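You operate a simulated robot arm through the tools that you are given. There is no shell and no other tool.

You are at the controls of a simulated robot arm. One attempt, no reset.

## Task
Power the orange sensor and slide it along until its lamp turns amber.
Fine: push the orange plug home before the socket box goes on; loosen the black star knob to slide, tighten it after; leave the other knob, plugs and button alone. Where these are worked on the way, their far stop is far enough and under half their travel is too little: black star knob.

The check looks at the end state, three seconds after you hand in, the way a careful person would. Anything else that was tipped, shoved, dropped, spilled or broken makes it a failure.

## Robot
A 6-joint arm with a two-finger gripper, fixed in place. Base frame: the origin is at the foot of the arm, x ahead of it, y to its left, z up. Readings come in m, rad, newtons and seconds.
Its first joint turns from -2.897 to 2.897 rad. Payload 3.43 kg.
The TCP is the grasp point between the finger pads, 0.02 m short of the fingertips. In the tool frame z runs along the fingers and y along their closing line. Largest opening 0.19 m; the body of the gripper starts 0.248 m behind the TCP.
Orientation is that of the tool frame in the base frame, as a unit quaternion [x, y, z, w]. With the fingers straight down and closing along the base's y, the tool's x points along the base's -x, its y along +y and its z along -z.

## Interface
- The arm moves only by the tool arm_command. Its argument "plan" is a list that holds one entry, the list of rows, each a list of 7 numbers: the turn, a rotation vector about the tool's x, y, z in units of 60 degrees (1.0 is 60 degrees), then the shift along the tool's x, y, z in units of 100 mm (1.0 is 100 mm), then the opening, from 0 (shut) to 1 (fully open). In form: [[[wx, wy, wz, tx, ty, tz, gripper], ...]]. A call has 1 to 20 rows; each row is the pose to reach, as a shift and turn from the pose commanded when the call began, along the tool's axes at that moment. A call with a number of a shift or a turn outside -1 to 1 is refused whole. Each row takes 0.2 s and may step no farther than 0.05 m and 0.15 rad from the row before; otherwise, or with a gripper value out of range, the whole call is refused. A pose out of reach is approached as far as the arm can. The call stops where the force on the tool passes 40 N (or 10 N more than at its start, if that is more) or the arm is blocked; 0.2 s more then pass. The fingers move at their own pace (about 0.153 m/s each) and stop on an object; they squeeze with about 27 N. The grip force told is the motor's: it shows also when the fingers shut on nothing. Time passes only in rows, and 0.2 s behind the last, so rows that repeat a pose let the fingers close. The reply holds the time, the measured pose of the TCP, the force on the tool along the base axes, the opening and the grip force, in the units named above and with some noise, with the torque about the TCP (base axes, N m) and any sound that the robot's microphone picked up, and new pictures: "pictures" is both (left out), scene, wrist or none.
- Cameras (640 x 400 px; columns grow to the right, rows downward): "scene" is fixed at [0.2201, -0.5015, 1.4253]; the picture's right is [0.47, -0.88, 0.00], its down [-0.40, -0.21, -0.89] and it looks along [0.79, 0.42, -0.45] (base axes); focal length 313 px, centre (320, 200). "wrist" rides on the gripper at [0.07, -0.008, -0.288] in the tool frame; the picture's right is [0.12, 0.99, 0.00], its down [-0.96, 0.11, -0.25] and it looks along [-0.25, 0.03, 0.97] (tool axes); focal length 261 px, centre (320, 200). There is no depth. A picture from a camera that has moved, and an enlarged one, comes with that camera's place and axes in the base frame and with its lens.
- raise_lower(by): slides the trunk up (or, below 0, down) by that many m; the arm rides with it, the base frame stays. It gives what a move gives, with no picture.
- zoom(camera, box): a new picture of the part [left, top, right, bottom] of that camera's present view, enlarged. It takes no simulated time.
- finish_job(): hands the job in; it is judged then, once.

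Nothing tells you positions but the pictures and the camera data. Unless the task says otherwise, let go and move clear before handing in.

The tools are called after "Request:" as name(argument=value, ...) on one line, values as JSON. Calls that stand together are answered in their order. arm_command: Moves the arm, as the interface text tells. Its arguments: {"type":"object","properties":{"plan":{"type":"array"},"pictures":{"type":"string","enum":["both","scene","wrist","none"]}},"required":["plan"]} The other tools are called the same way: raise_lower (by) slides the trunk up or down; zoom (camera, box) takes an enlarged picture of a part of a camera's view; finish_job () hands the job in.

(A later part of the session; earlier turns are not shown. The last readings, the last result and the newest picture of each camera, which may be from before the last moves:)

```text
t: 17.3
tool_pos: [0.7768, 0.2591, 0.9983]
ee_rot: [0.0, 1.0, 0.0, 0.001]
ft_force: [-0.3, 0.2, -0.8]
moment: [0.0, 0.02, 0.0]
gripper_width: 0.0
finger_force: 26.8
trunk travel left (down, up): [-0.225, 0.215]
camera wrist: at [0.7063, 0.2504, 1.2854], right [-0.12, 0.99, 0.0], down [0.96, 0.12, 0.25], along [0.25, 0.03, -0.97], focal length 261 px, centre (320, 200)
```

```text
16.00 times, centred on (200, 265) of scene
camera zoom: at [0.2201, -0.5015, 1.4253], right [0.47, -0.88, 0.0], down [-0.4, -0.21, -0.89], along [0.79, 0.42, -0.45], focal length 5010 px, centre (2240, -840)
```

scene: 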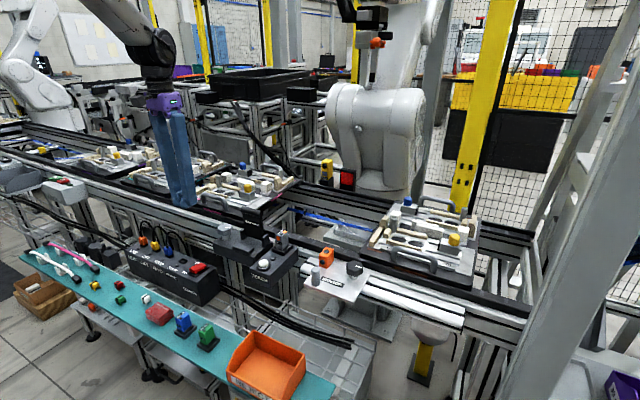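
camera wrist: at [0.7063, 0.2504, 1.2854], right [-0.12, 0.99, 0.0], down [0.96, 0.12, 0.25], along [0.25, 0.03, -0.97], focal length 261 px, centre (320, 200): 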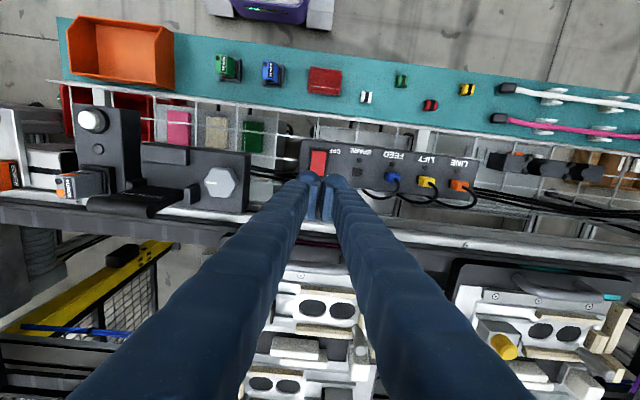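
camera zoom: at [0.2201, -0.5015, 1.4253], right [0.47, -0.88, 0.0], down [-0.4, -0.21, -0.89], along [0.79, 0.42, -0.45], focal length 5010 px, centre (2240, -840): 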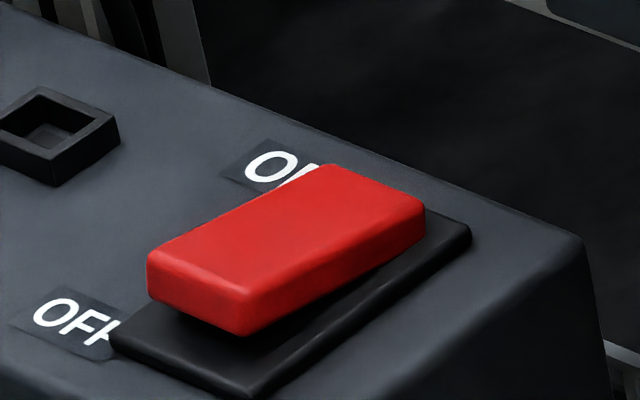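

The rocker's OFF end (-x) looks raised and its ON end (+x) looks low, which is not what I expected for a box that is off. I'll check the indicator lamps on the box and the sensor's lamp before touching it.

Request:
zoom(camera="scene", box=[296, 235, 376, 285])

Request:
zoom(camera="scene", box=[124, 230, 220, 290])

Request:
zoom(camera="wrist", box=[0, 90, 128, 210])

Request:
zoom(camera="wrist", box=[300, 135, 480, 215])

```text
8.00 times, centred on (336, 260) of scene
camera zoom: at [0.2201, -0.5015, 1.4253], right [0.47, -0.88, 0.0], down [-0.4, -0.21, -0.89], along [0.79, 0.42, -0.45], focal length 2505 px, centre (192, -280)
```

zoom: 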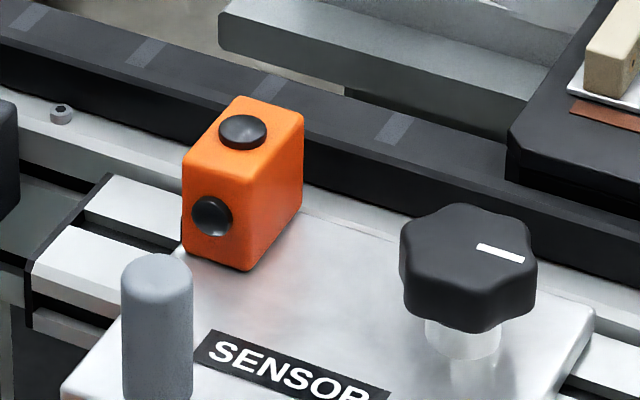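

```text
6.67 times, centred on (172, 260) of scene
camera zoom: at [0.2201, -0.5015, 1.4253], right [0.47, -0.88, 0.0], down [-0.4, -0.21, -0.89], along [0.79, 0.42, -0.45], focal length 2087 px, centre (1307, -200)
```

zoom: 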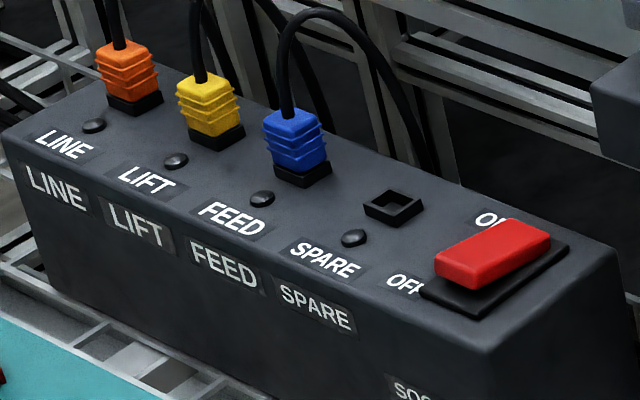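

```text
3.33 times, centred on (64, 150) of wrist
camera zoom: at [0.7063, 0.2504, 1.2854], right [-0.12, 0.99, 0.0], down [0.96, 0.12, 0.25], along [0.25, 0.03, -0.97], focal length 869 px, centre (1173, 367)
```

zoom: 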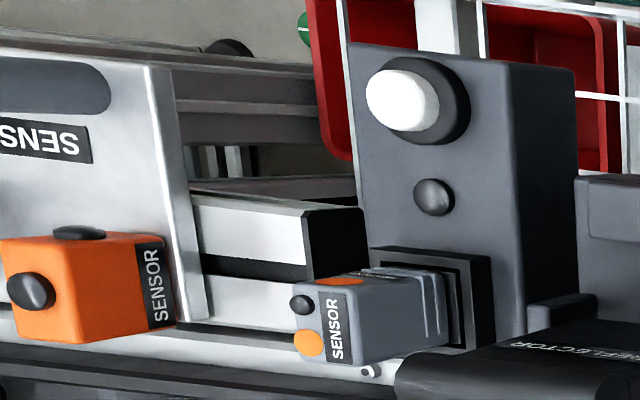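

```text
3.56 times, centred on (390, 175) of wrist
camera zoom: at [0.7063, 0.2504, 1.2854], right [-0.12, 0.99, 0.0], down [0.96, 0.12, 0.25], along [0.25, 0.03, -0.97], focal length 927 px, centre (71, 289)
```

zoom: 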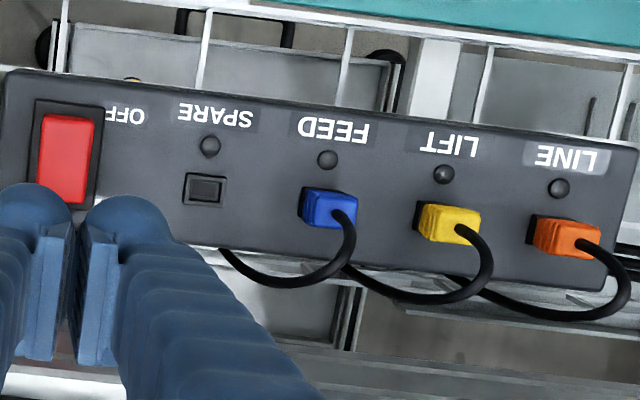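

Every lamp on the box and on the orange sensor is dark, so the box is not delivering power in this rocker position; the only way the rocker can go is by pressing its raised near (-x) end. With the plug already home this is safe to try, so I'll go above that end with closed fingers.

Request:
arm_command(plan=[[[0, 0, 0, 0.2, -0.03, 0.2, 0], [0, 0, 0, 0.37, -0.055, 0.45, 0], [0, 0, 0, 0.37, -0.055, 0.7, 0], [0, 0, 0, 0.37, -0.055, 1, 0]]], pictures="none")

Request:
arm_command(plan=[[[0, 0, 0, 0, 0, 0.3, 0], [0, 0, 0, 0, 0, 0.6, 0], [0, 0, 0, 0, 0, 0.9, 0]]], pictures="both")

Request:
zoom(camera="wrist", box=[256, 130, 384, 210])

Request:
zoom(camera="scene", box=[160, 235, 240, 285])

```text
t: 18.3
tool_pos: [0.7388, 0.2543, 0.8999]
ee_rot: [0.0, 1.0, 0.0, 0.0]
ft_force: [-0.6, -0.1, 0.7]
moment: [0.03, 0.03, -0.02]
gripper_width: 0.0003
finger_force: 26.6
trunk travel left (down, up): [-0.225, 0.215]
```

```text
t: 19.1
tool_pos: [0.7375, 0.2525, 0.8096]
ee_rot: [0.0, 1.0, 0.0, 0.001]
ft_force: [0.5, -1.6, -0.9]
moment: [-0.01, 0.04, 0.02]
gripper_width: 0.0
finger_force: 27.0
trunk travel left (down, up): [-0.225, 0.215]
camera wrist: at [0.6682, 0.2429, 1.0947], right [-0.12, 0.99, 0.0], down [0.96, 0.11, 0.25], along [0.25, 0.03, -0.97], focal length 261 px, centre (320, 200)
```

scene: 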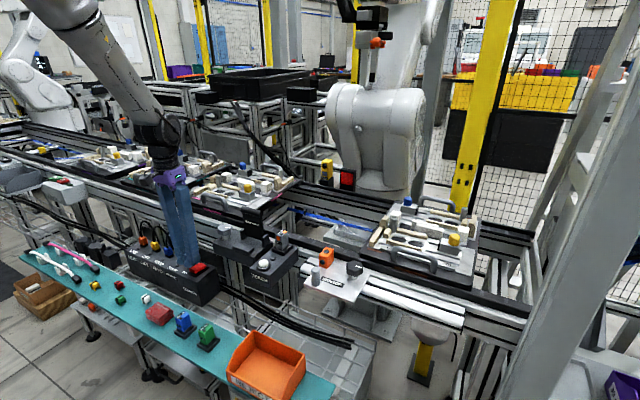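
wrist: 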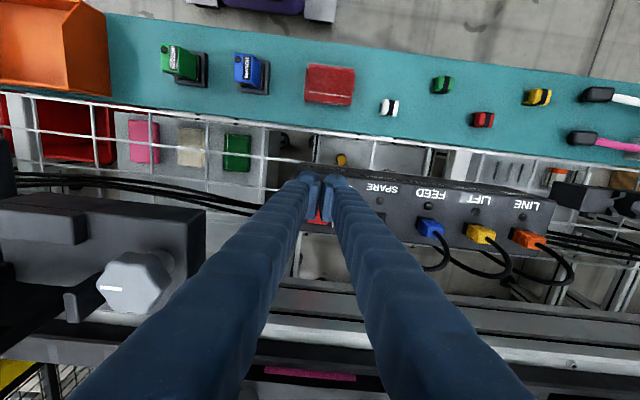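

```text
5.00 times, centred on (320, 170) of wrist
camera zoom: at [0.6682, 0.2429, 1.0947], right [-0.12, 0.99, 0.0], down [0.96, 0.11, 0.25], along [0.25, 0.03, -0.97], focal length 1303 px, centre (320, 350)
```

zoom: 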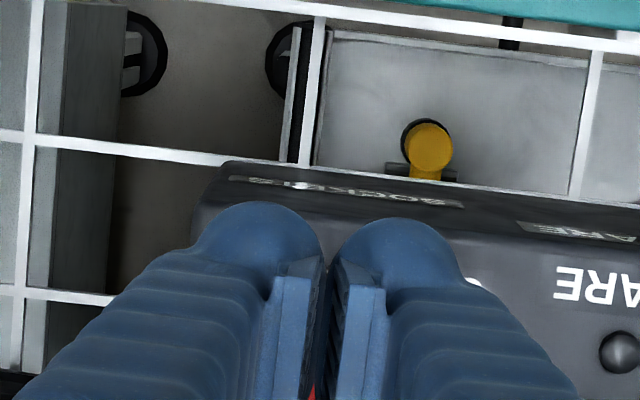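

```text
8.00 times, centred on (200, 260) of scene
camera zoom: at [0.2201, -0.5015, 1.4253], right [0.47, -0.88, 0.0], down [-0.4, -0.21, -0.89], along [0.79, 0.42, -0.45], focal length 2505 px, centre (1280, -280)
```

zoom: 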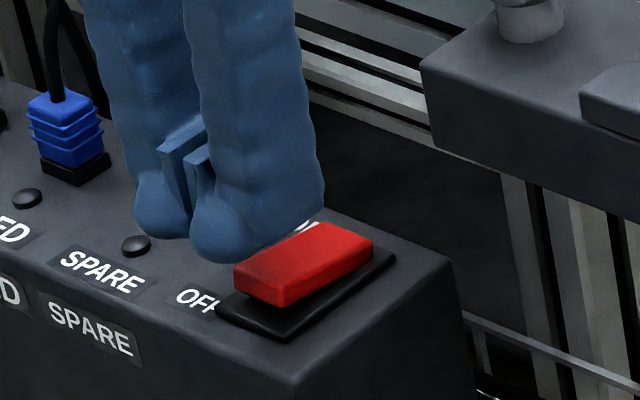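

The fingertips are about 3 cm above the raised near end of the rocker. I'll press it down in small steps.

Request:
arm_command(plan=[[[0, 0, 0, 0, 0, 0.12, 0], [0, 0, 0, 0, 0, 0.24, 0], [0, 0, 0, 0, 0, 0.28, 0], [0, 0, 0, 0, 0, 0.31, 0], [0, 0, 0, 0, 0, 0.34, 0], [0, 0, 0, 0, 0, 0.37, 0], [0, 0, 0, 0, 0, 0.4, 0], [0, 0, 0, 0, 0, 0.43, 0], [0, 0, 0, 0, 0, 0.46, 0]]], pictures="none")

Request:
zoom(camera="scene", box=[120, 225, 240, 300])

```text
t: 21.0
tool_pos: [0.738, 0.2544, 0.7709]
ee_rot: [-0.001, 1.0, 0.001, 0.001]
ft_force: [-10.7, -2.1, 19.9]
moment: [-0.05, -0.11, -0.03]
gripper_width: 0.006
finger_force: 34.0
trunk travel left (down, up): [-0.225, 0.215]
stopped in row 9: the force on the tool passed its limit at 44 N (the readings are from after the stop); the commanded pose is now the measured one
```

```text
5.33 times, centred on (180, 262) of scene
camera zoom: at [0.2201, -0.5015, 1.4253], right [0.47, -0.88, 0.0], down [-0.4, -0.21, -0.89], along [0.79, 0.42, -0.45], focal length 1670 px, centre (1067, -133)
```

zoom: 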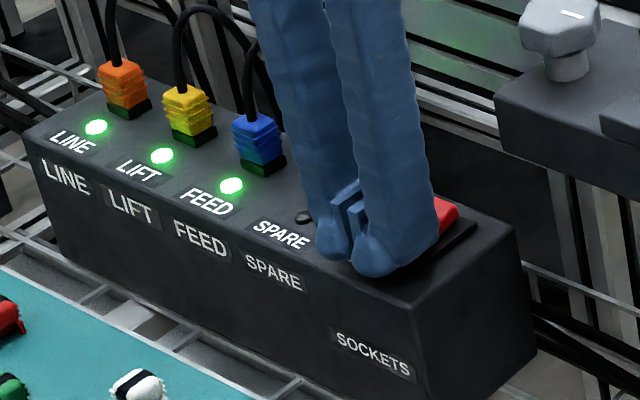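

The LINE, LIFT and FEED lamps lit up green, so the box is on. I'll lift straight off and check that it stays on.

Request:
arm_command(plan=[[[0, 0, 0, 0, 0, -0.05, 0], [0, 0, 0, 0, 0, -0.2, 0], [0, 0, 0, 0, 0, -0.5, 0], [0, 0, 0, 0, 0, -0.8, 0], [0, 0, 0, 0, 0, -1, 0]]], pictures="none")

Request:
arm_command(plan=[[[0, 0, 0, 0, 0, -0.4, 0], [0, 0, 0, 0, 0, -0.8, 0], [0, 0, 0, 0, 0, -1, 0]]], pictures="none")

Request:
arm_command(plan=[[[0, 0, 0, 0, 0, -0.4, 0], [0, 0, 0, 0, 0, -0.8, 0], [0, 0, 0, 0, 0, -1, 0]]], pictures="both")

Request:
zoom(camera="scene", box=[120, 225, 240, 300])

Request:
zoom(camera="scene", box=[210, 200, 386, 310])

```text
t: 22.2
tool_pos: [0.7394, 0.2533, 0.8683]
ee_rot: [0.0, 1.0, 0.001, 0.002]
ft_force: [0.3, 0.6, -0.3]
moment: [0.03, -0.07, 0.04]
gripper_width: 0.0001
finger_force: 34.3
trunk travel left (down, up): [-0.225, 0.215]
```

```text
t: 23.0
tool_pos: [0.74, 0.2544, 0.9669]
ee_rot: [-0.001, 1.0, 0.001, 0.002]
ft_force: [0.1, -0.2, 0.5]
moment: [0.01, 0.01, 0.02]
gripper_width: 0.0001
finger_force: 34.1
trunk travel left (down, up): [-0.225, 0.215]
```

```text
t: 23.8
tool_pos: [0.7398, 0.2543, 1.0683]
ee_rot: [-0.001, 1.0, 0.001, 0.001]
ft_force: [0.5, 0.8, 0.5]
moment: [0.01, 0.01, -0.01]
gripper_width: 0.0
finger_force: 34.6
trunk travel left (down, up): [-0.225, 0.215]
camera wrist: at [0.6699, 0.2448, 1.3549], right [-0.12, 0.99, 0.0], down [0.96, 0.11, 0.25], along [0.25, 0.03, -0.97], focal length 261 px, centre (320, 200)
```

scene: 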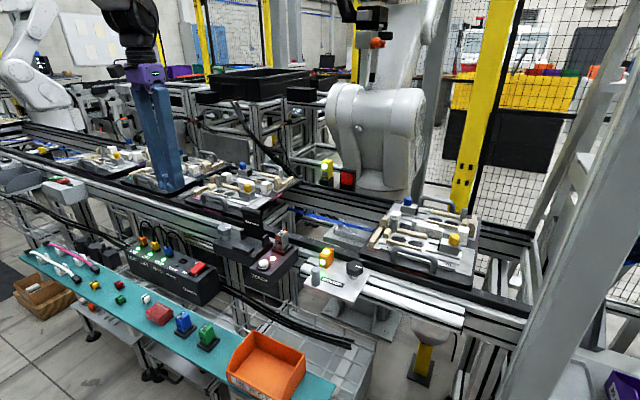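
wrist: 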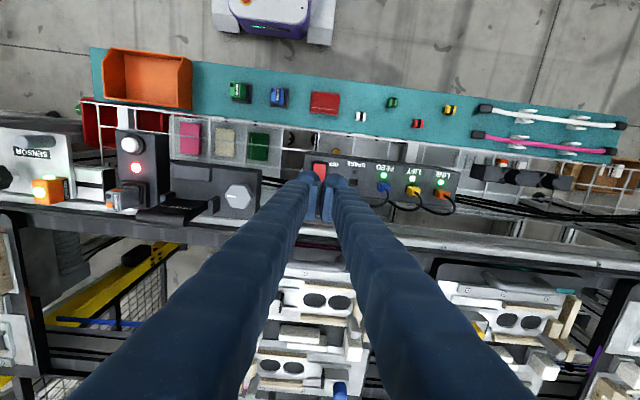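

```text
5.33 times, centred on (180, 262) of scene
camera zoom: at [0.2201, -0.5015, 1.4253], right [0.47, -0.88, 0.0], down [-0.4, -0.21, -0.89], along [0.79, 0.42, -0.45], focal length 1670 px, centre (1067, -133)
```

zoom: 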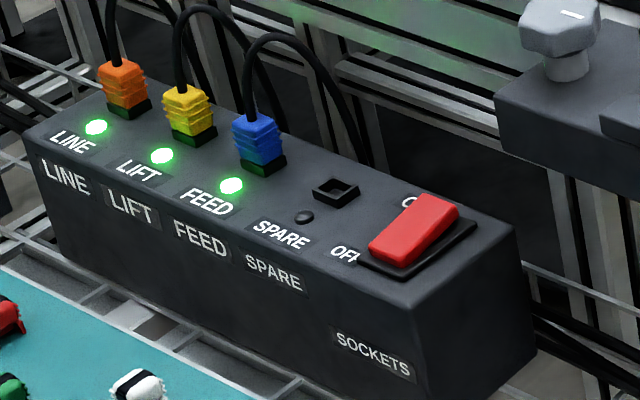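

```text
3.64 times, centred on (298, 255) of scene
camera zoom: at [0.2201, -0.5015, 1.4253], right [0.47, -0.88, 0.0], down [-0.4, -0.21, -0.89], along [0.79, 0.42, -0.45], focal length 1138 px, centre (400, 0)
```

zoom: 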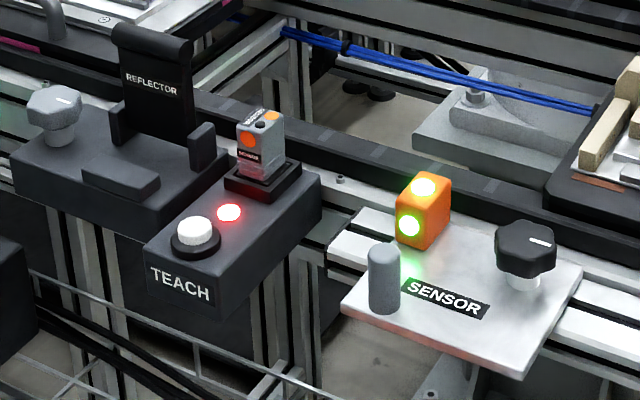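

The box stays on: the orange sensor's lamp is now green, the TEACH lamp red. Next is the black star knob near (0.807, -0.287, 0.93); I'll travel there high up with the fingers opening on the way.

Request:
arm_command(plan=[[[0, 0, 0, 0, -0.4, 0, 0], [0, 0, 0, 0, -0.8, 0, 0], [0, 0, 0, 0, -1, 0, 0]]], pictures="none")

Request:
arm_command(plan=[[[0, 0, 0, 0, -0.4, 0, 0], [0, 0, 0, 0, -0.8, 0, 0], [0, 0, 0, 0, -1, 0, 0]]], pictures="none")

Request:
arm_command(plan=[[[0, 0, 0, 0, -0.4, 0, 0], [0, 0, 0, 0, -0.8, 0, 0], [0, 0, 0, 0, -1, 0, 0]]], pictures="none")

Request:
arm_command(plan=[[[0, 0, 0, 0, -0.4, 0, 0.2], [0, 0, 0, 0, -0.8, 0, 0.4], [0, 0, 0, 0, -1, 0, 0.4]]], pictures="none")

Request:
arm_command(plan=[[[0, 0, 0, -0.2, -0.4, 0, 0.4], [0, 0, 0, -0.4, -0.8, 0, 0.4], [0, 0, 0, -0.5, -1, 0, 0.4]]], pictures="both")

Request:
zoom(camera="wrist", box=[230, 110, 410, 222])

```text
t: 24.6
tool_pos: [0.7408, 0.154, 1.0672]
ee_rot: [0.0, 1.0, 0.001, 0.002]
ft_force: [0.6, -0.6, -0.3]
moment: [0.03, -0.02, 0.01]
gripper_width: 0.0
finger_force: 34.4
trunk travel left (down, up): [-0.225, 0.215]
```

```text
t: 25.4
tool_pos: [0.7402, 0.055, 1.0662]
ee_rot: [0.001, 1.0, 0.001, 0.002]
ft_force: [0.4, -0.1, -0.3]
moment: [0.0, 0.01, -0.01]
gripper_width: 0.0
finger_force: 34.4
trunk travel left (down, up): [-0.225, 0.215]
```

```text
t: 26.2
tool_pos: [0.739, -0.045, 1.0687]
ee_rot: [0.001, 1.0, 0.0, 0.002]
ft_force: [-1.1, 0.1, 0.0]
moment: [0.01, 0.0, 0.03]
gripper_width: 0.0001
finger_force: 34.2
trunk travel left (down, up): [-0.225, 0.215]
```

```text
t: 27.0
tool_pos: [0.74, -0.1448, 1.0649]
ee_rot: [0.0, 1.0, 0.001, 0.001]
ft_force: [-0.1, 1.2, 0.5]
moment: [-0.02, -0.01, 0.0]
gripper_width: 0.076
finger_force: 0.1
trunk travel left (down, up): [-0.225, 0.215]
```

```text
t: 27.8
tool_pos: [0.7876, -0.2455, 1.0671]
ee_rot: [0.0, 1.0, 0.001, 0.001]
ft_force: [0.2, 0.0, 0.0]
moment: [0.03, -0.01, 0.03]
gripper_width: 0.0757
finger_force: 0.1
trunk travel left (down, up): [-0.225, 0.215]
camera wrist: at [0.7169, -0.2558, 1.3529], right [-0.12, 0.99, 0.0], down [0.96, 0.11, 0.25], along [0.25, 0.03, -0.97], focal length 261 px, centre (320, 200)
```

scene: 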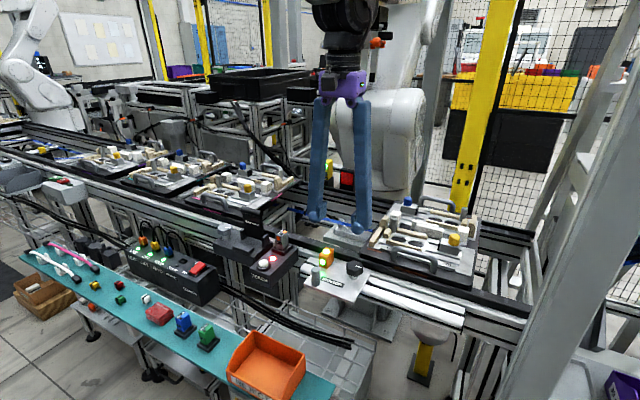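
wrist: 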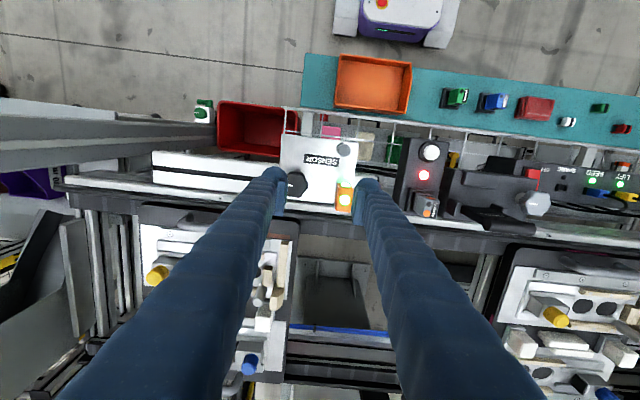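

```text
3.56 times, centred on (320, 166) of wrist
camera zoom: at [0.7169, -0.2558, 1.3529], right [-0.12, 0.99, 0.0], down [0.96, 0.11, 0.25], along [0.25, 0.03, -0.97], focal length 927 px, centre (320, 321)
```

zoom: 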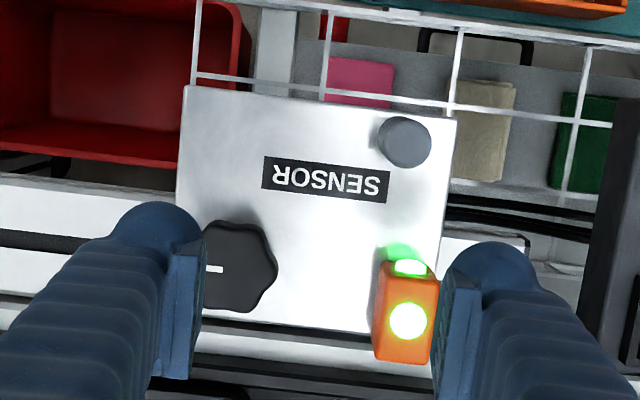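

The knob centre works out at about (0.8045, -0.2865), top near z = 0.93, with its white mark pointing to -y. I want to know how high the black conveyor guide behind it stands before turning fingers around there.

Request:
zoom(camera="scene", box=[330, 240, 394, 280])

Request:
zoom(camera="wrist", box=[270, 150, 366, 210])

Request:
zoom(camera="wrist", box=[150, 120, 300, 214])

```text
10.00 times, centred on (362, 260) of scene
camera zoom: at [0.2201, -0.5015, 1.4253], right [0.47, -0.88, 0.0], down [-0.4, -0.21, -0.89], along [0.79, 0.42, -0.45], focal length 3131 px, centre (-100, -400)
```

zoom: 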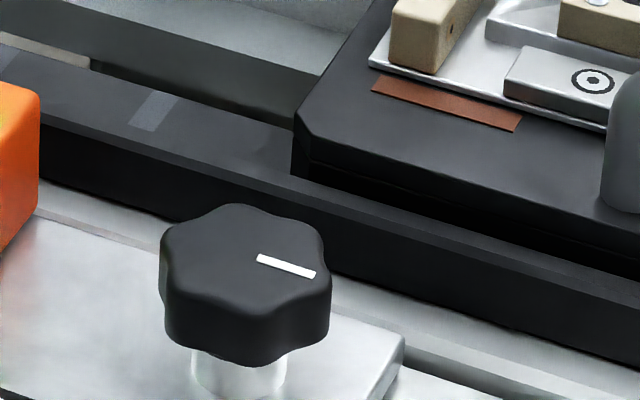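

```text
6.67 times, centred on (318, 180) of wrist
camera zoom: at [0.7169, -0.2558, 1.3529], right [-0.12, 0.99, 0.0], down [0.96, 0.11, 0.25], along [0.25, 0.03, -0.97], focal length 1738 px, centre (333, 333)
```

zoom: 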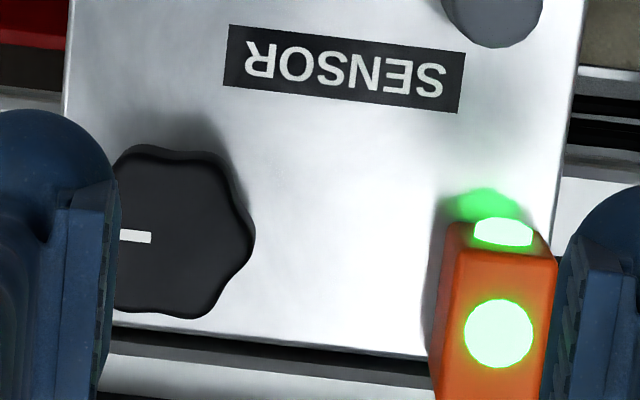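

```text
4.26 times, centred on (225, 167) of wrist
camera zoom: at [0.7169, -0.2558, 1.3529], right [-0.12, 0.99, 0.0], down [0.96, 0.11, 0.25], along [0.25, 0.03, -0.97], focal length 1109 px, centre (724, 340)
```

zoom: 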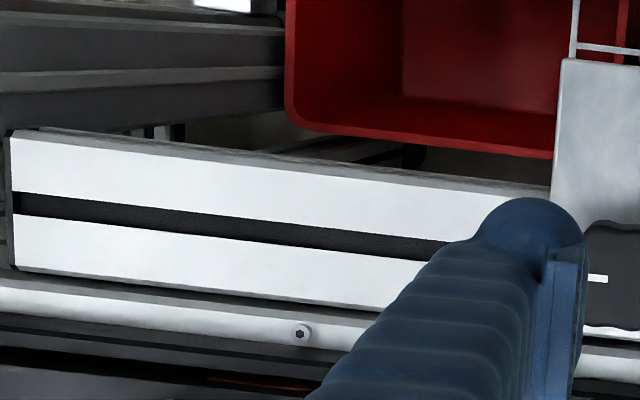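

The knob centre is (0.8046, -0.2868), its top at z ≈ 0.935, and the guide behind (x > 0.855) reaches only about z = 0.924, so gripping the knob with the tips near 0.921 is clear. I'll go above the knob with a 61 mm opening and check alignment.

Request:
arm_command(plan=[[[0, 0, 0, -0.17, -0.41, 0, 0.32], [0, 0, 0, -0.17, -0.413, 0.3, 0.32], [0, 0, 0, -0.17, -0.413, 0.6, 0.32], [0, 0, 0, -0.17, -0.413, 0.85, 0.32]]], pictures="both")

Request:
zoom(camera="wrist", box=[256, 150, 384, 230])

Request:
zoom(camera="scene", box=[310, 225, 390, 275])

```text
t: 28.8
tool_pos: [0.8063, -0.2882, 0.9815]
ee_rot: [0.0, 1.0, 0.001, 0.001]
ft_force: [0.7, -0.7, 0.2]
moment: [0.03, 0.06, 0.01]
gripper_width: 0.0611
finger_force: 0.1
trunk travel left (down, up): [-0.225, 0.215]
camera wrist: at [0.7357, -0.2976, 1.2683], right [-0.12, 0.99, 0.0], down [0.96, 0.11, 0.25], along [0.25, 0.03, -0.97], focal length 261 px, centre (320, 200)
```

scene: 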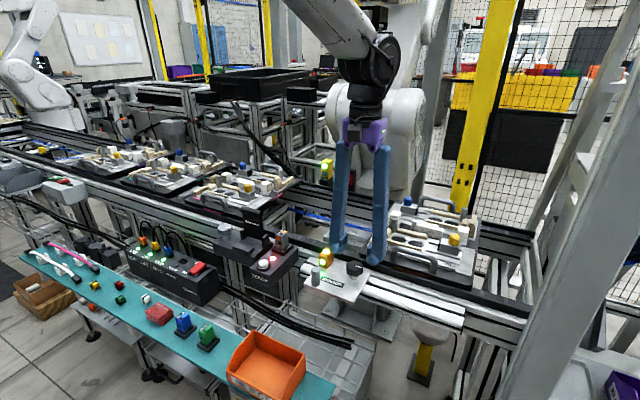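
wrist: 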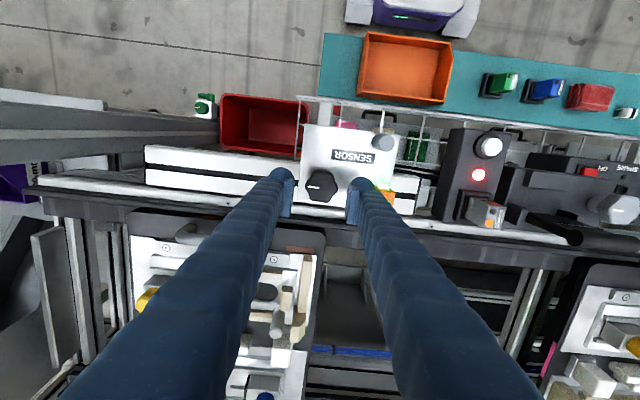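

```text
5.00 times, centred on (320, 190) of wrist
camera zoom: at [0.7357, -0.2976, 1.2683], right [-0.12, 0.99, 0.0], down [0.96, 0.11, 0.25], along [0.25, 0.03, -0.97], focal length 1303 px, centre (320, 250)
```

zoom: 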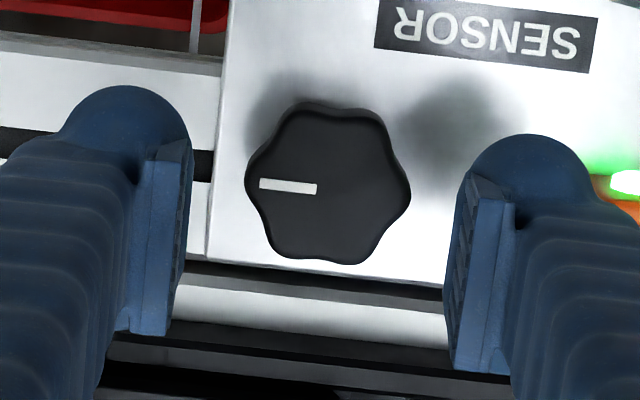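

```text
8.00 times, centred on (350, 250) of scene
camera zoom: at [0.2201, -0.5015, 1.4253], right [0.47, -0.88, 0.0], down [-0.4, -0.21, -0.89], along [0.79, 0.42, -0.45], focal length 2505 px, centre (80, -200)
```

zoom: 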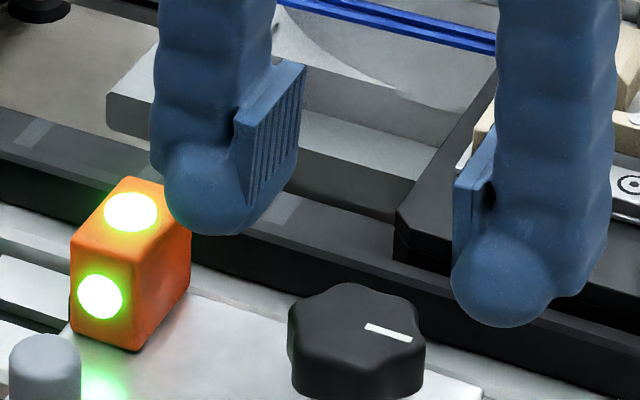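

The knob is a six-lobed star with lobes pointing to ±y, about 2 mm off the tool axis in x and y. I'll correct that, turn the gripper 30° clockwise so each pad spans two lobes, and look again.

Request:
arm_command(plan=[[[0, 0, 0.125, 0.02, 0.02, 0, 0.32], [0, 0, 0.25, 0.02, 0.02, 0, 0.32], [0, 0, 0.375, 0.02, 0.02, 0, 0.32], [0, 0, 0.5, 0.02, 0.02, 0, 0.32]]], pictures="both")

Request:
zoom(camera="wrist", box=[256, 150, 384, 230])

Request:
zoom(camera="scene", box=[310, 225, 390, 275])

```text
t: 29.8
tool_pos: [0.8041, -0.2858, 0.9821]
ee_rot: [0.259, 0.966, 0.001, 0.001]
ft_force: [0.5, -0.3, 0.1]
moment: [-0.05, -0.02, 0.0]
gripper_width: 0.061
finger_force: 0.1
trunk travel left (down, up): [-0.225, 0.215]
camera wrist: at [0.739, -0.2583, 1.269], right [0.4, 0.92, 0.0], down [0.89, -0.38, 0.25], along [0.23, -0.1, -0.97], focal length 261 px, centre (320, 200)
```

scene: 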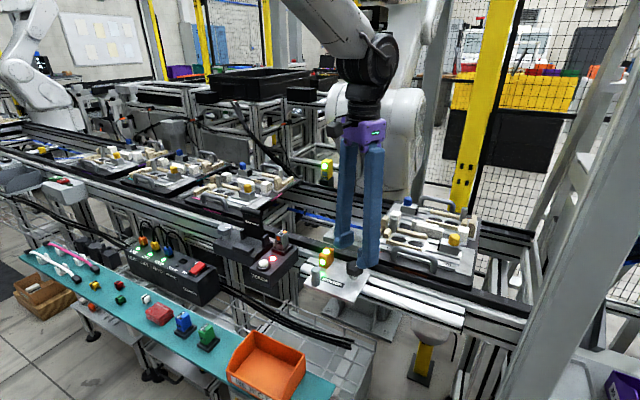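
wrist: 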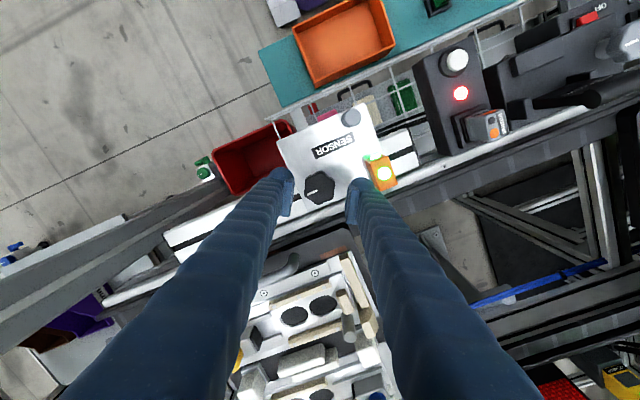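

```text
5.00 times, centred on (320, 190) of wrist
camera zoom: at [0.739, -0.2583, 1.269], right [0.4, 0.92, 0.0], down [0.89, -0.38, 0.25], along [0.23, -0.1, -0.97], focal length 1303 px, centre (320, 250)
```

zoom: 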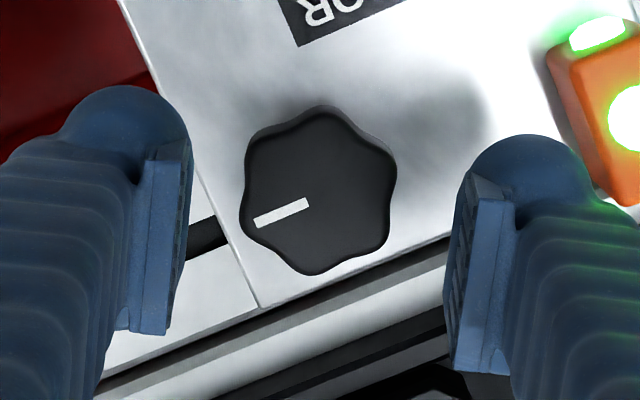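

```text
8.00 times, centred on (350, 250) of scene
camera zoom: at [0.2201, -0.5015, 1.4253], right [0.47, -0.88, 0.0], down [-0.4, -0.21, -0.89], along [0.79, 0.42, -0.45], focal length 2505 px, centre (80, -200)
```

zoom: 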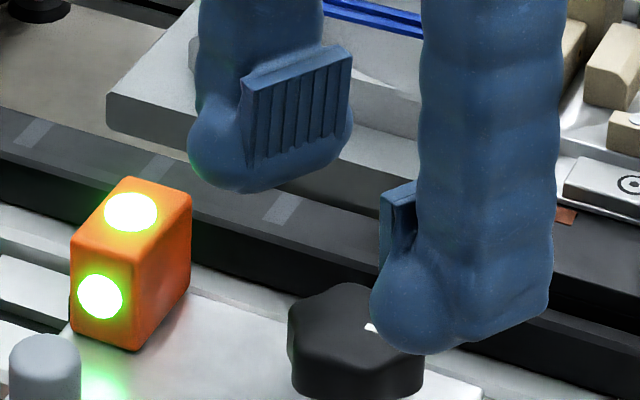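

Now each pad faces two lobes and the knob is centred under the tool. I'll lower to TCP z ≈ 0.941 and close on the knob.

Request:
arm_command(plan=[[[0, 0, 0, 0, 0, 0.1, 0.32], [0, 0, 0, 0, 0, 0.2, 0.32], [0, 0, 0, 0, 0, 0.3, 0.32], [0, 0, 0, 0, 0, 0.36, 0.32], [0, 0, 0, 0, 0, 0.42, 0.32]]], pictures="wrist")

Request:
zoom(camera="wrist", box=[256, 150, 384, 230])

Request:
zoom(camera="scene", box=[310, 225, 390, 275])

```text
t: 31.0
tool_pos: [0.8048, -0.2842, 0.9391]
ee_rot: [0.259, 0.966, 0.0, 0.002]
ft_force: [0.2, 0.6, 0.0]
moment: [0.02, 0.03, 0.01]
gripper_width: 0.0609
finger_force: 0.0
trunk travel left (down, up): [-0.225, 0.215]
camera wrist: at [0.7396, -0.2583, 1.2263], right [0.39, 0.92, 0.0], down [0.89, -0.38, 0.25], along [0.23, -0.1, -0.97], focal length 261 px, centre (320, 200)
```

wrist: 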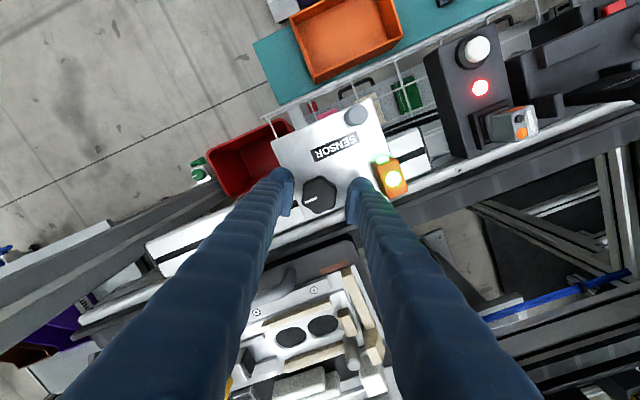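

```text
5.00 times, centred on (320, 190) of wrist
camera zoom: at [0.7396, -0.2583, 1.2263], right [0.39, 0.92, 0.0], down [0.89, -0.38, 0.25], along [0.23, -0.1, -0.97], focal length 1303 px, centre (320, 250)
```

zoom: 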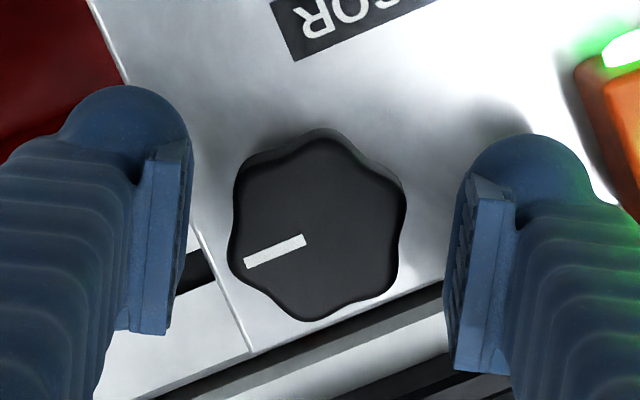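

```text
8.00 times, centred on (350, 250) of scene
camera zoom: at [0.2201, -0.5015, 1.4253], right [0.47, -0.88, 0.0], down [-0.4, -0.21, -0.89], along [0.79, 0.42, -0.45], focal length 2505 px, centre (80, -200)
```

zoom: 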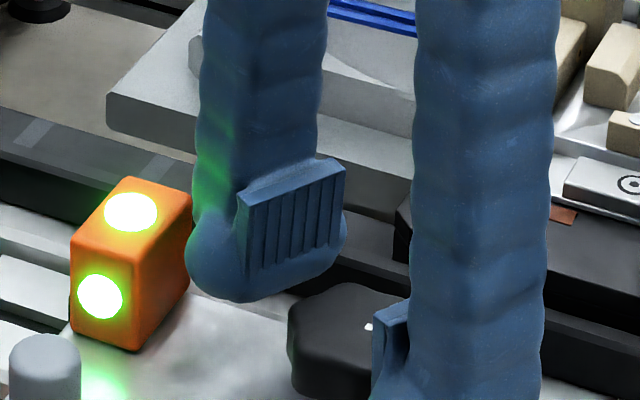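

The knob is well centred between the pads. Closing now.

Request:
arm_command(plan=[[[0, 0, 0, 0, 0, 0, 0.2], [0, 0, 0, 0, 0, 0, 0.0], [0, 0, 0, 0, 0, 0, 0.0]]], pictures="wrist")

Request:
zoom(camera="wrist", box=[256, 150, 384, 230])

```text
t: 31.8
tool_pos: [0.804, -0.285, 0.94]
ee_rot: [0.259, 0.966, 0.001, 0.001]
ft_force: [-5.3, -3.9, -0.3]
moment: [-0.04, 0.03, 0.01]
gripper_width: 0.0405
finger_force: 45.3
trunk travel left (down, up): [-0.225, 0.215]
camera wrist: at [0.7391, -0.2585, 1.2265], right [0.39, 0.92, 0.0], down [0.89, -0.38, 0.25], along [0.23, -0.1, -0.97], focal length 261 px, centre (320, 200)
```

wrist: 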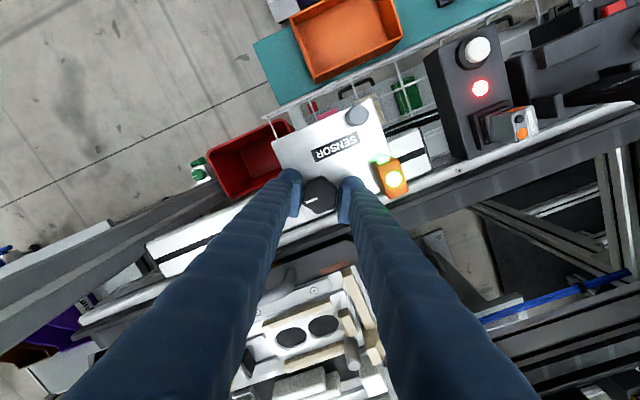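

```text
5.00 times, centred on (320, 190) of wrist
camera zoom: at [0.7391, -0.2585, 1.2265], right [0.39, 0.92, 0.0], down [0.89, -0.38, 0.25], along [0.23, -0.1, -0.97], focal length 1303 px, centre (320, 250)
```

zoom: 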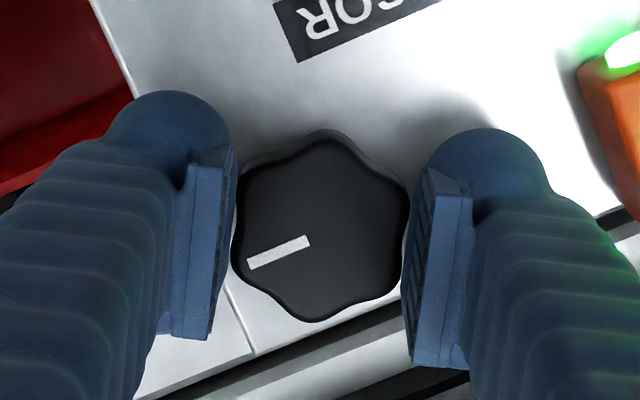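

The knob is held at 40.5 mm. I'll turn it counter-clockwise (seen from above) by 60° to loosen, watching the torque.

Request:
arm_command(plan=[[[0, 0, -0.1, 0, 0, 0, 0], [0, 0, -0.2, 0, 0, 0, 0], [0, 0, -0.3, 0, 0, 0, 0], [0, 0, -0.4, 0, 0, 0, 0], [0, 0, -0.5, 0, 0, 0, 0]]], pictures="wrist")

Request:
zoom(camera="wrist", box=[256, 150, 384, 230])

```text
t: 33.0
tool_pos: [0.8043, -0.2854, 0.9399]
ee_rot: [-0.001, 1.0, 0.001, 0.001]
ft_force: [-8.8, -3.0, -3.0]
moment: [-0.12, -0.08, 0.03]
gripper_width: 0.0407
finger_force: 45.0
trunk travel left (down, up): [-0.225, 0.215]
camera wrist: at [0.734, -0.2949, 1.2264], right [-0.12, 0.99, 0.0], down [0.96, 0.12, 0.25], along [0.25, 0.03, -0.97], focal length 261 px, centre (320, 200)
```

wrist: 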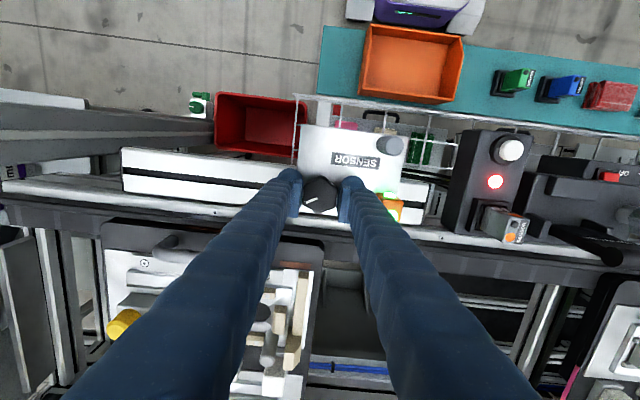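

```text
5.00 times, centred on (320, 190) of wrist
camera zoom: at [0.734, -0.2949, 1.2264], right [-0.12, 0.99, 0.0], down [0.96, 0.12, 0.25], along [0.25, 0.03, -0.97], focal length 1303 px, centre (320, 250)
```

zoom: 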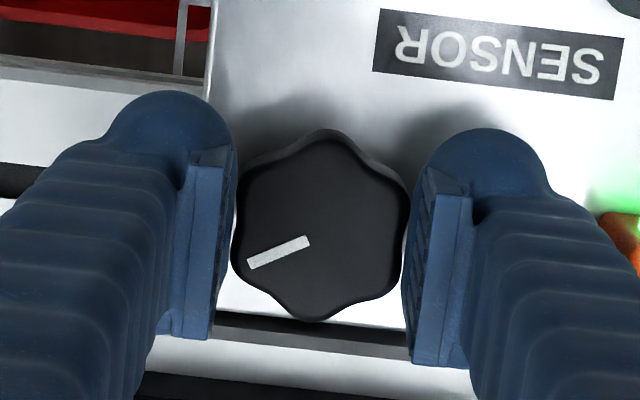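

The knob turned 30° with the gripper with little torque. I'll continue counter-clockwise.

Request:
arm_command(plan=[[[0, 0, -0.1, 0, 0, 0, 0], [0, 0, -0.2, 0, 0, 0, 0], [0, 0, -0.3, 0, 0, 0, 0], [0, 0, -0.4, 0, 0, 0, 0], [0, 0, -0.5, 0, 0, 0, 0]]], pictures="wrist")

Request:
zoom(camera="wrist", box=[256, 150, 384, 230])

Request:
zoom(camera="scene", box=[310, 225, 390, 275])

```text
t: 34.2
tool_pos: [0.8043, -0.2835, 0.9402]
ee_rot: [-0.26, 0.966, 0.0, 0.002]
ft_force: [-8.6, -1.3, -8.5]
moment: [-0.04, 0.02, 0.0]
gripper_width: 0.0404
finger_force: 45.2
trunk travel left (down, up): [-0.225, 0.215]
camera wrist: at [0.7477, -0.3287, 1.2264], right [-0.6, 0.8, 0.0], down [0.77, 0.58, 0.25], along [0.2, 0.15, -0.97], focal length 261 px, centre (320, 200)
```

wrist: 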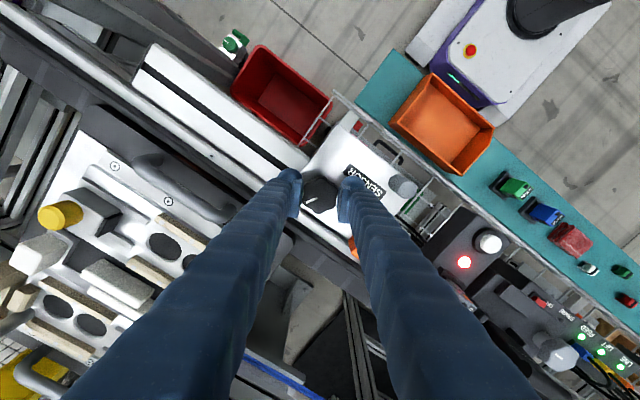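

```text
5.00 times, centred on (320, 190) of wrist
camera zoom: at [0.7477, -0.3287, 1.2264], right [-0.6, 0.8, 0.0], down [0.77, 0.58, 0.25], along [0.2, 0.15, -0.97], focal length 1303 px, centre (320, 250)
```

zoom: 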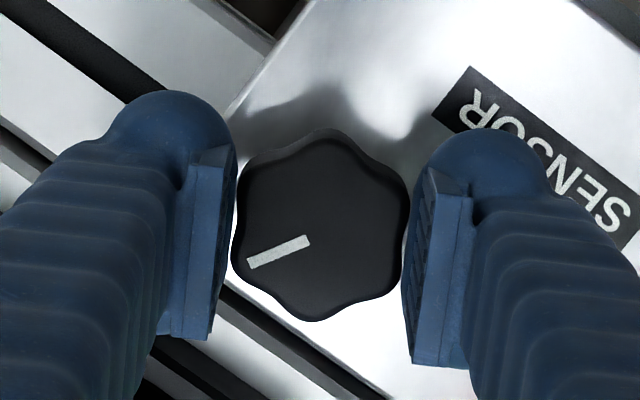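

```text
8.00 times, centred on (350, 250) of scene
camera zoom: at [0.2201, -0.5015, 1.4253], right [0.47, -0.88, 0.0], down [-0.4, -0.21, -0.89], along [0.79, 0.42, -0.45], focal length 2505 px, centre (80, -200)
```

zoom: 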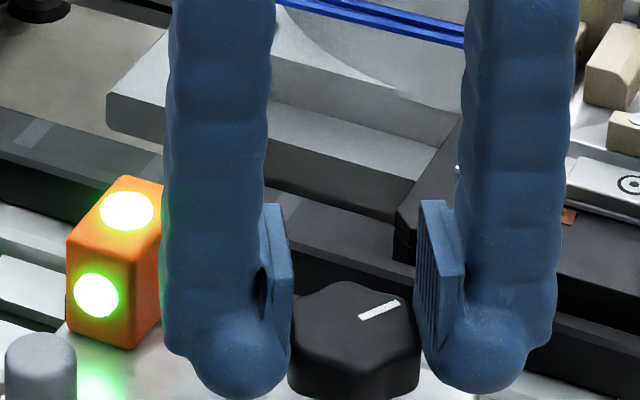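

The knob has turned 60° so far and the plate already shifted a hair, so it is loosening. To keep the fingers clear of the conveyor guide I'll re-grip: open, rise, turn back 60°, lower and close again.

Request:
arm_command(plan=[[[0, 0, 0, 0, 0, 0, 0.32], [0, 0, 0, 0, 0, 0, 0.32], [0, 0, 0, 0, 0, -0.2, 0.32], [0, 0, 0, 0, 0, -0.45, 0.32], [0, 0, 0.125, 0, 0, -0.45, 0.32], [0, 0, 0.25, 0, 0, -0.45, 0.32], [0, 0, 0.375, 0, 0, -0.45, 0.32], [0, 0, 0.5, 0, 0, -0.45, 0.32], [0, 0, 0.625, 0, 0, -0.45, 0.32], [0, 0, 0.75, 0, 0, -0.45, 0.32], [0, 0, 0.875, 0, 0, -0.45, 0.32], [0, 0, 1, 0, 0, -0.45, 0.32]]], pictures="wrist")

Request:
zoom(camera="wrist", box=[256, 150, 384, 230])

Request:
zoom(camera="scene", box=[290, 225, 386, 285])

```text
t: 36.8
tool_pos: [0.8046, -0.286, 0.9859]
ee_rot: [0.261, 0.965, 0.001, 0.001]
ft_force: [-0.1, 0.0, 0.2]
moment: [0.02, -0.02, -0.01]
gripper_width: 0.0609
finger_force: 0.0
trunk travel left (down, up): [-0.225, 0.215]
camera wrist: at [0.7397, -0.2585, 1.272], right [0.4, 0.92, 0.0], down [0.89, -0.38, 0.25], along [0.23, -0.1, -0.97], focal length 261 px, centre (320, 200)
```

wrist: 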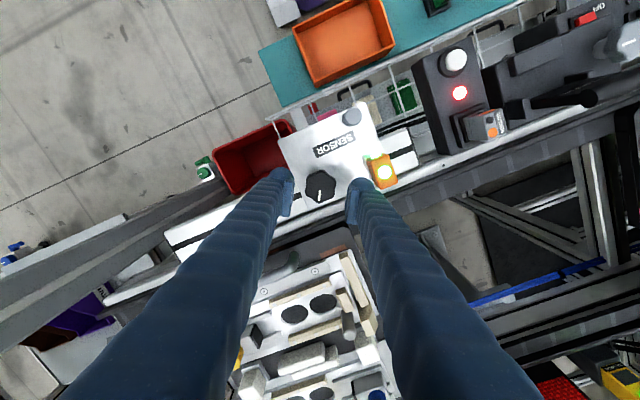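

```text
5.00 times, centred on (320, 190) of wrist
camera zoom: at [0.7397, -0.2585, 1.272], right [0.4, 0.92, 0.0], down [0.89, -0.38, 0.25], along [0.23, -0.1, -0.97], focal length 1303 px, centre (320, 250)
```

zoom: 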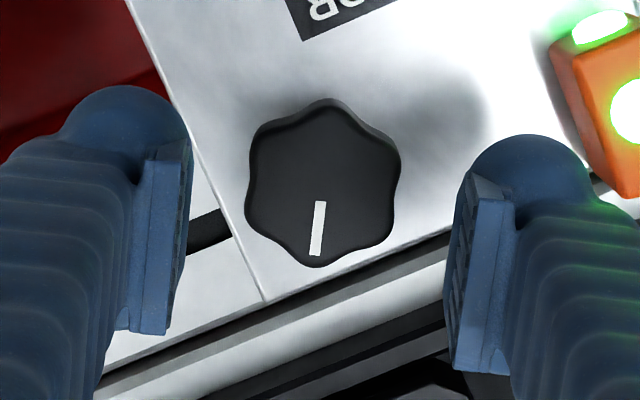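

```text
6.67 times, centred on (338, 255) of scene
camera zoom: at [0.2201, -0.5015, 1.4253], right [0.47, -0.88, 0.0], down [-0.4, -0.21, -0.89], along [0.79, 0.42, -0.45], focal length 2087 px, centre (200, -167)
```

zoom: 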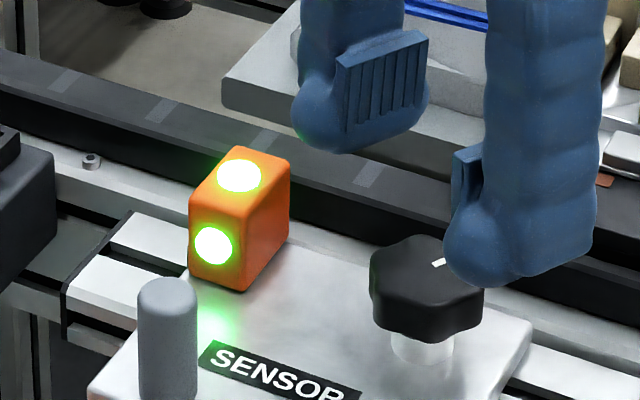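

The knob's mark has moved 60° counter-clockwise and the knob is still centred. I'll lower, re-grip and turn a further 30°.

Request:
arm_command(plan=[[[0, 0, 0, 0, 0, 0.15, 0.32], [0, 0, 0, 0, 0, 0.3, 0.32], [0, 0, 0, 0, 0, 0.4, 0.32], [0, 0, 0, 0, 0, 0.45, 0.32], [0, 0, 0, 0, 0, 0.45, 0.2], [0, 0, 0, 0, 0, 0.45, 0], [0, 0, 0, 0, 0, 0.45, 0], [0, 0, -0.1, 0, 0, 0.45, 0], [0, 0, -0.2, 0, 0, 0.45, 0], [0, 0, -0.3, 0, 0, 0.45, 0], [0, 0, -0.4, 0, 0, 0.45, 0], [0, 0, -0.5, 0, 0, 0.45, 0]]], pictures="wrist")

Request:
zoom(camera="wrist", box=[256, 150, 384, 230])

```text
t: 39.4
tool_pos: [0.8051, -0.2851, 0.9398]
ee_rot: [0.0, 1.0, 0.0, 0.002]
ft_force: [9.8, -0.5, 13.6]
moment: [-0.04, 0.01, 0.02]
gripper_width: 0.0406
finger_force: 44.9
trunk travel left (down, up): [-0.225, 0.215]
camera wrist: at [0.7344, -0.2949, 1.227], right [-0.12, 0.99, 0.0], down [0.96, 0.12, 0.25], along [0.25, 0.03, -0.97], focal length 261 px, centre (320, 200)
```

wrist: 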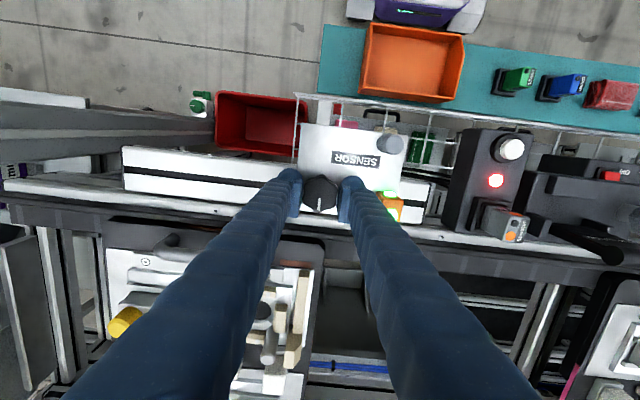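

```text
5.00 times, centred on (320, 190) of wrist
camera zoom: at [0.7344, -0.2949, 1.227], right [-0.12, 0.99, 0.0], down [0.96, 0.12, 0.25], along [0.25, 0.03, -0.97], focal length 1303 px, centre (320, 250)
```

zoom: 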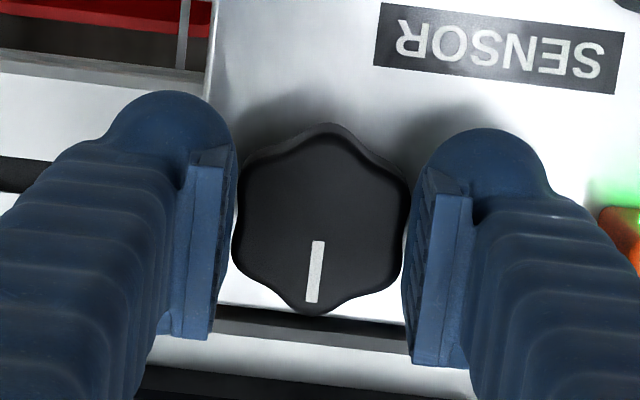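

90° of loosening so far with no stop felt. Turning another 30°.

Request:
arm_command(plan=[[[0, 0, -0.1, 0, 0, 0, 0], [0, 0, -0.2, 0, 0, 0, 0], [0, 0, -0.3, 0, 0, 0, 0], [0, 0, -0.4, 0, 0, 0, 0], [0, 0, -0.5, 0, 0, 0, 0]]], pictures="wrist")

Request:
zoom(camera="wrist", box=[256, 150, 384, 230])

```text
t: 40.6
tool_pos: [0.8052, -0.2855, 0.9395]
ee_rot: [-0.26, 0.966, -0.001, 0.002]
ft_force: [14.1, 1.7, 15.9]
moment: [0.15, -0.29, 0.02]
gripper_width: 0.0405
finger_force: 45.4
trunk travel left (down, up): [-0.225, 0.215]
camera wrist: at [0.7483, -0.3287, 1.227], right [-0.6, 0.8, 0.0], down [0.77, 0.58, 0.25], along [0.2, 0.15, -0.97], focal length 261 px, centre (320, 200)
```

wrist: 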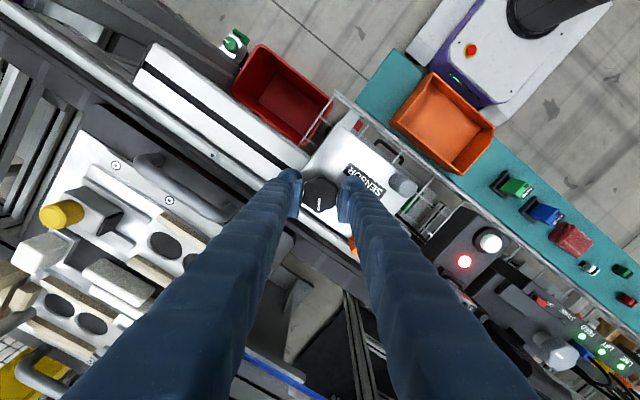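

```text
5.00 times, centred on (320, 190) of wrist
camera zoom: at [0.7483, -0.3287, 1.227], right [-0.6, 0.8, 0.0], down [0.77, 0.58, 0.25], along [0.2, 0.15, -0.97], focal length 1303 px, centre (320, 250)
```

zoom: 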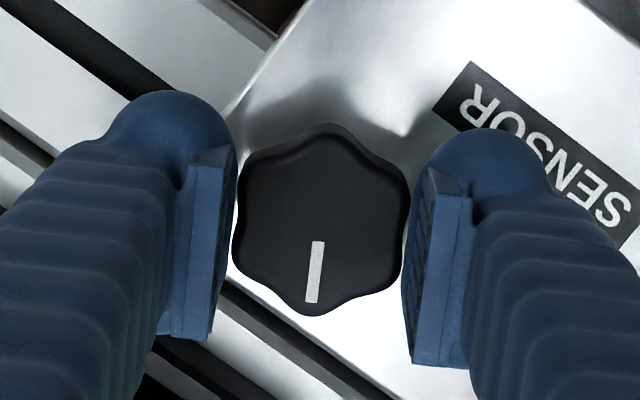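

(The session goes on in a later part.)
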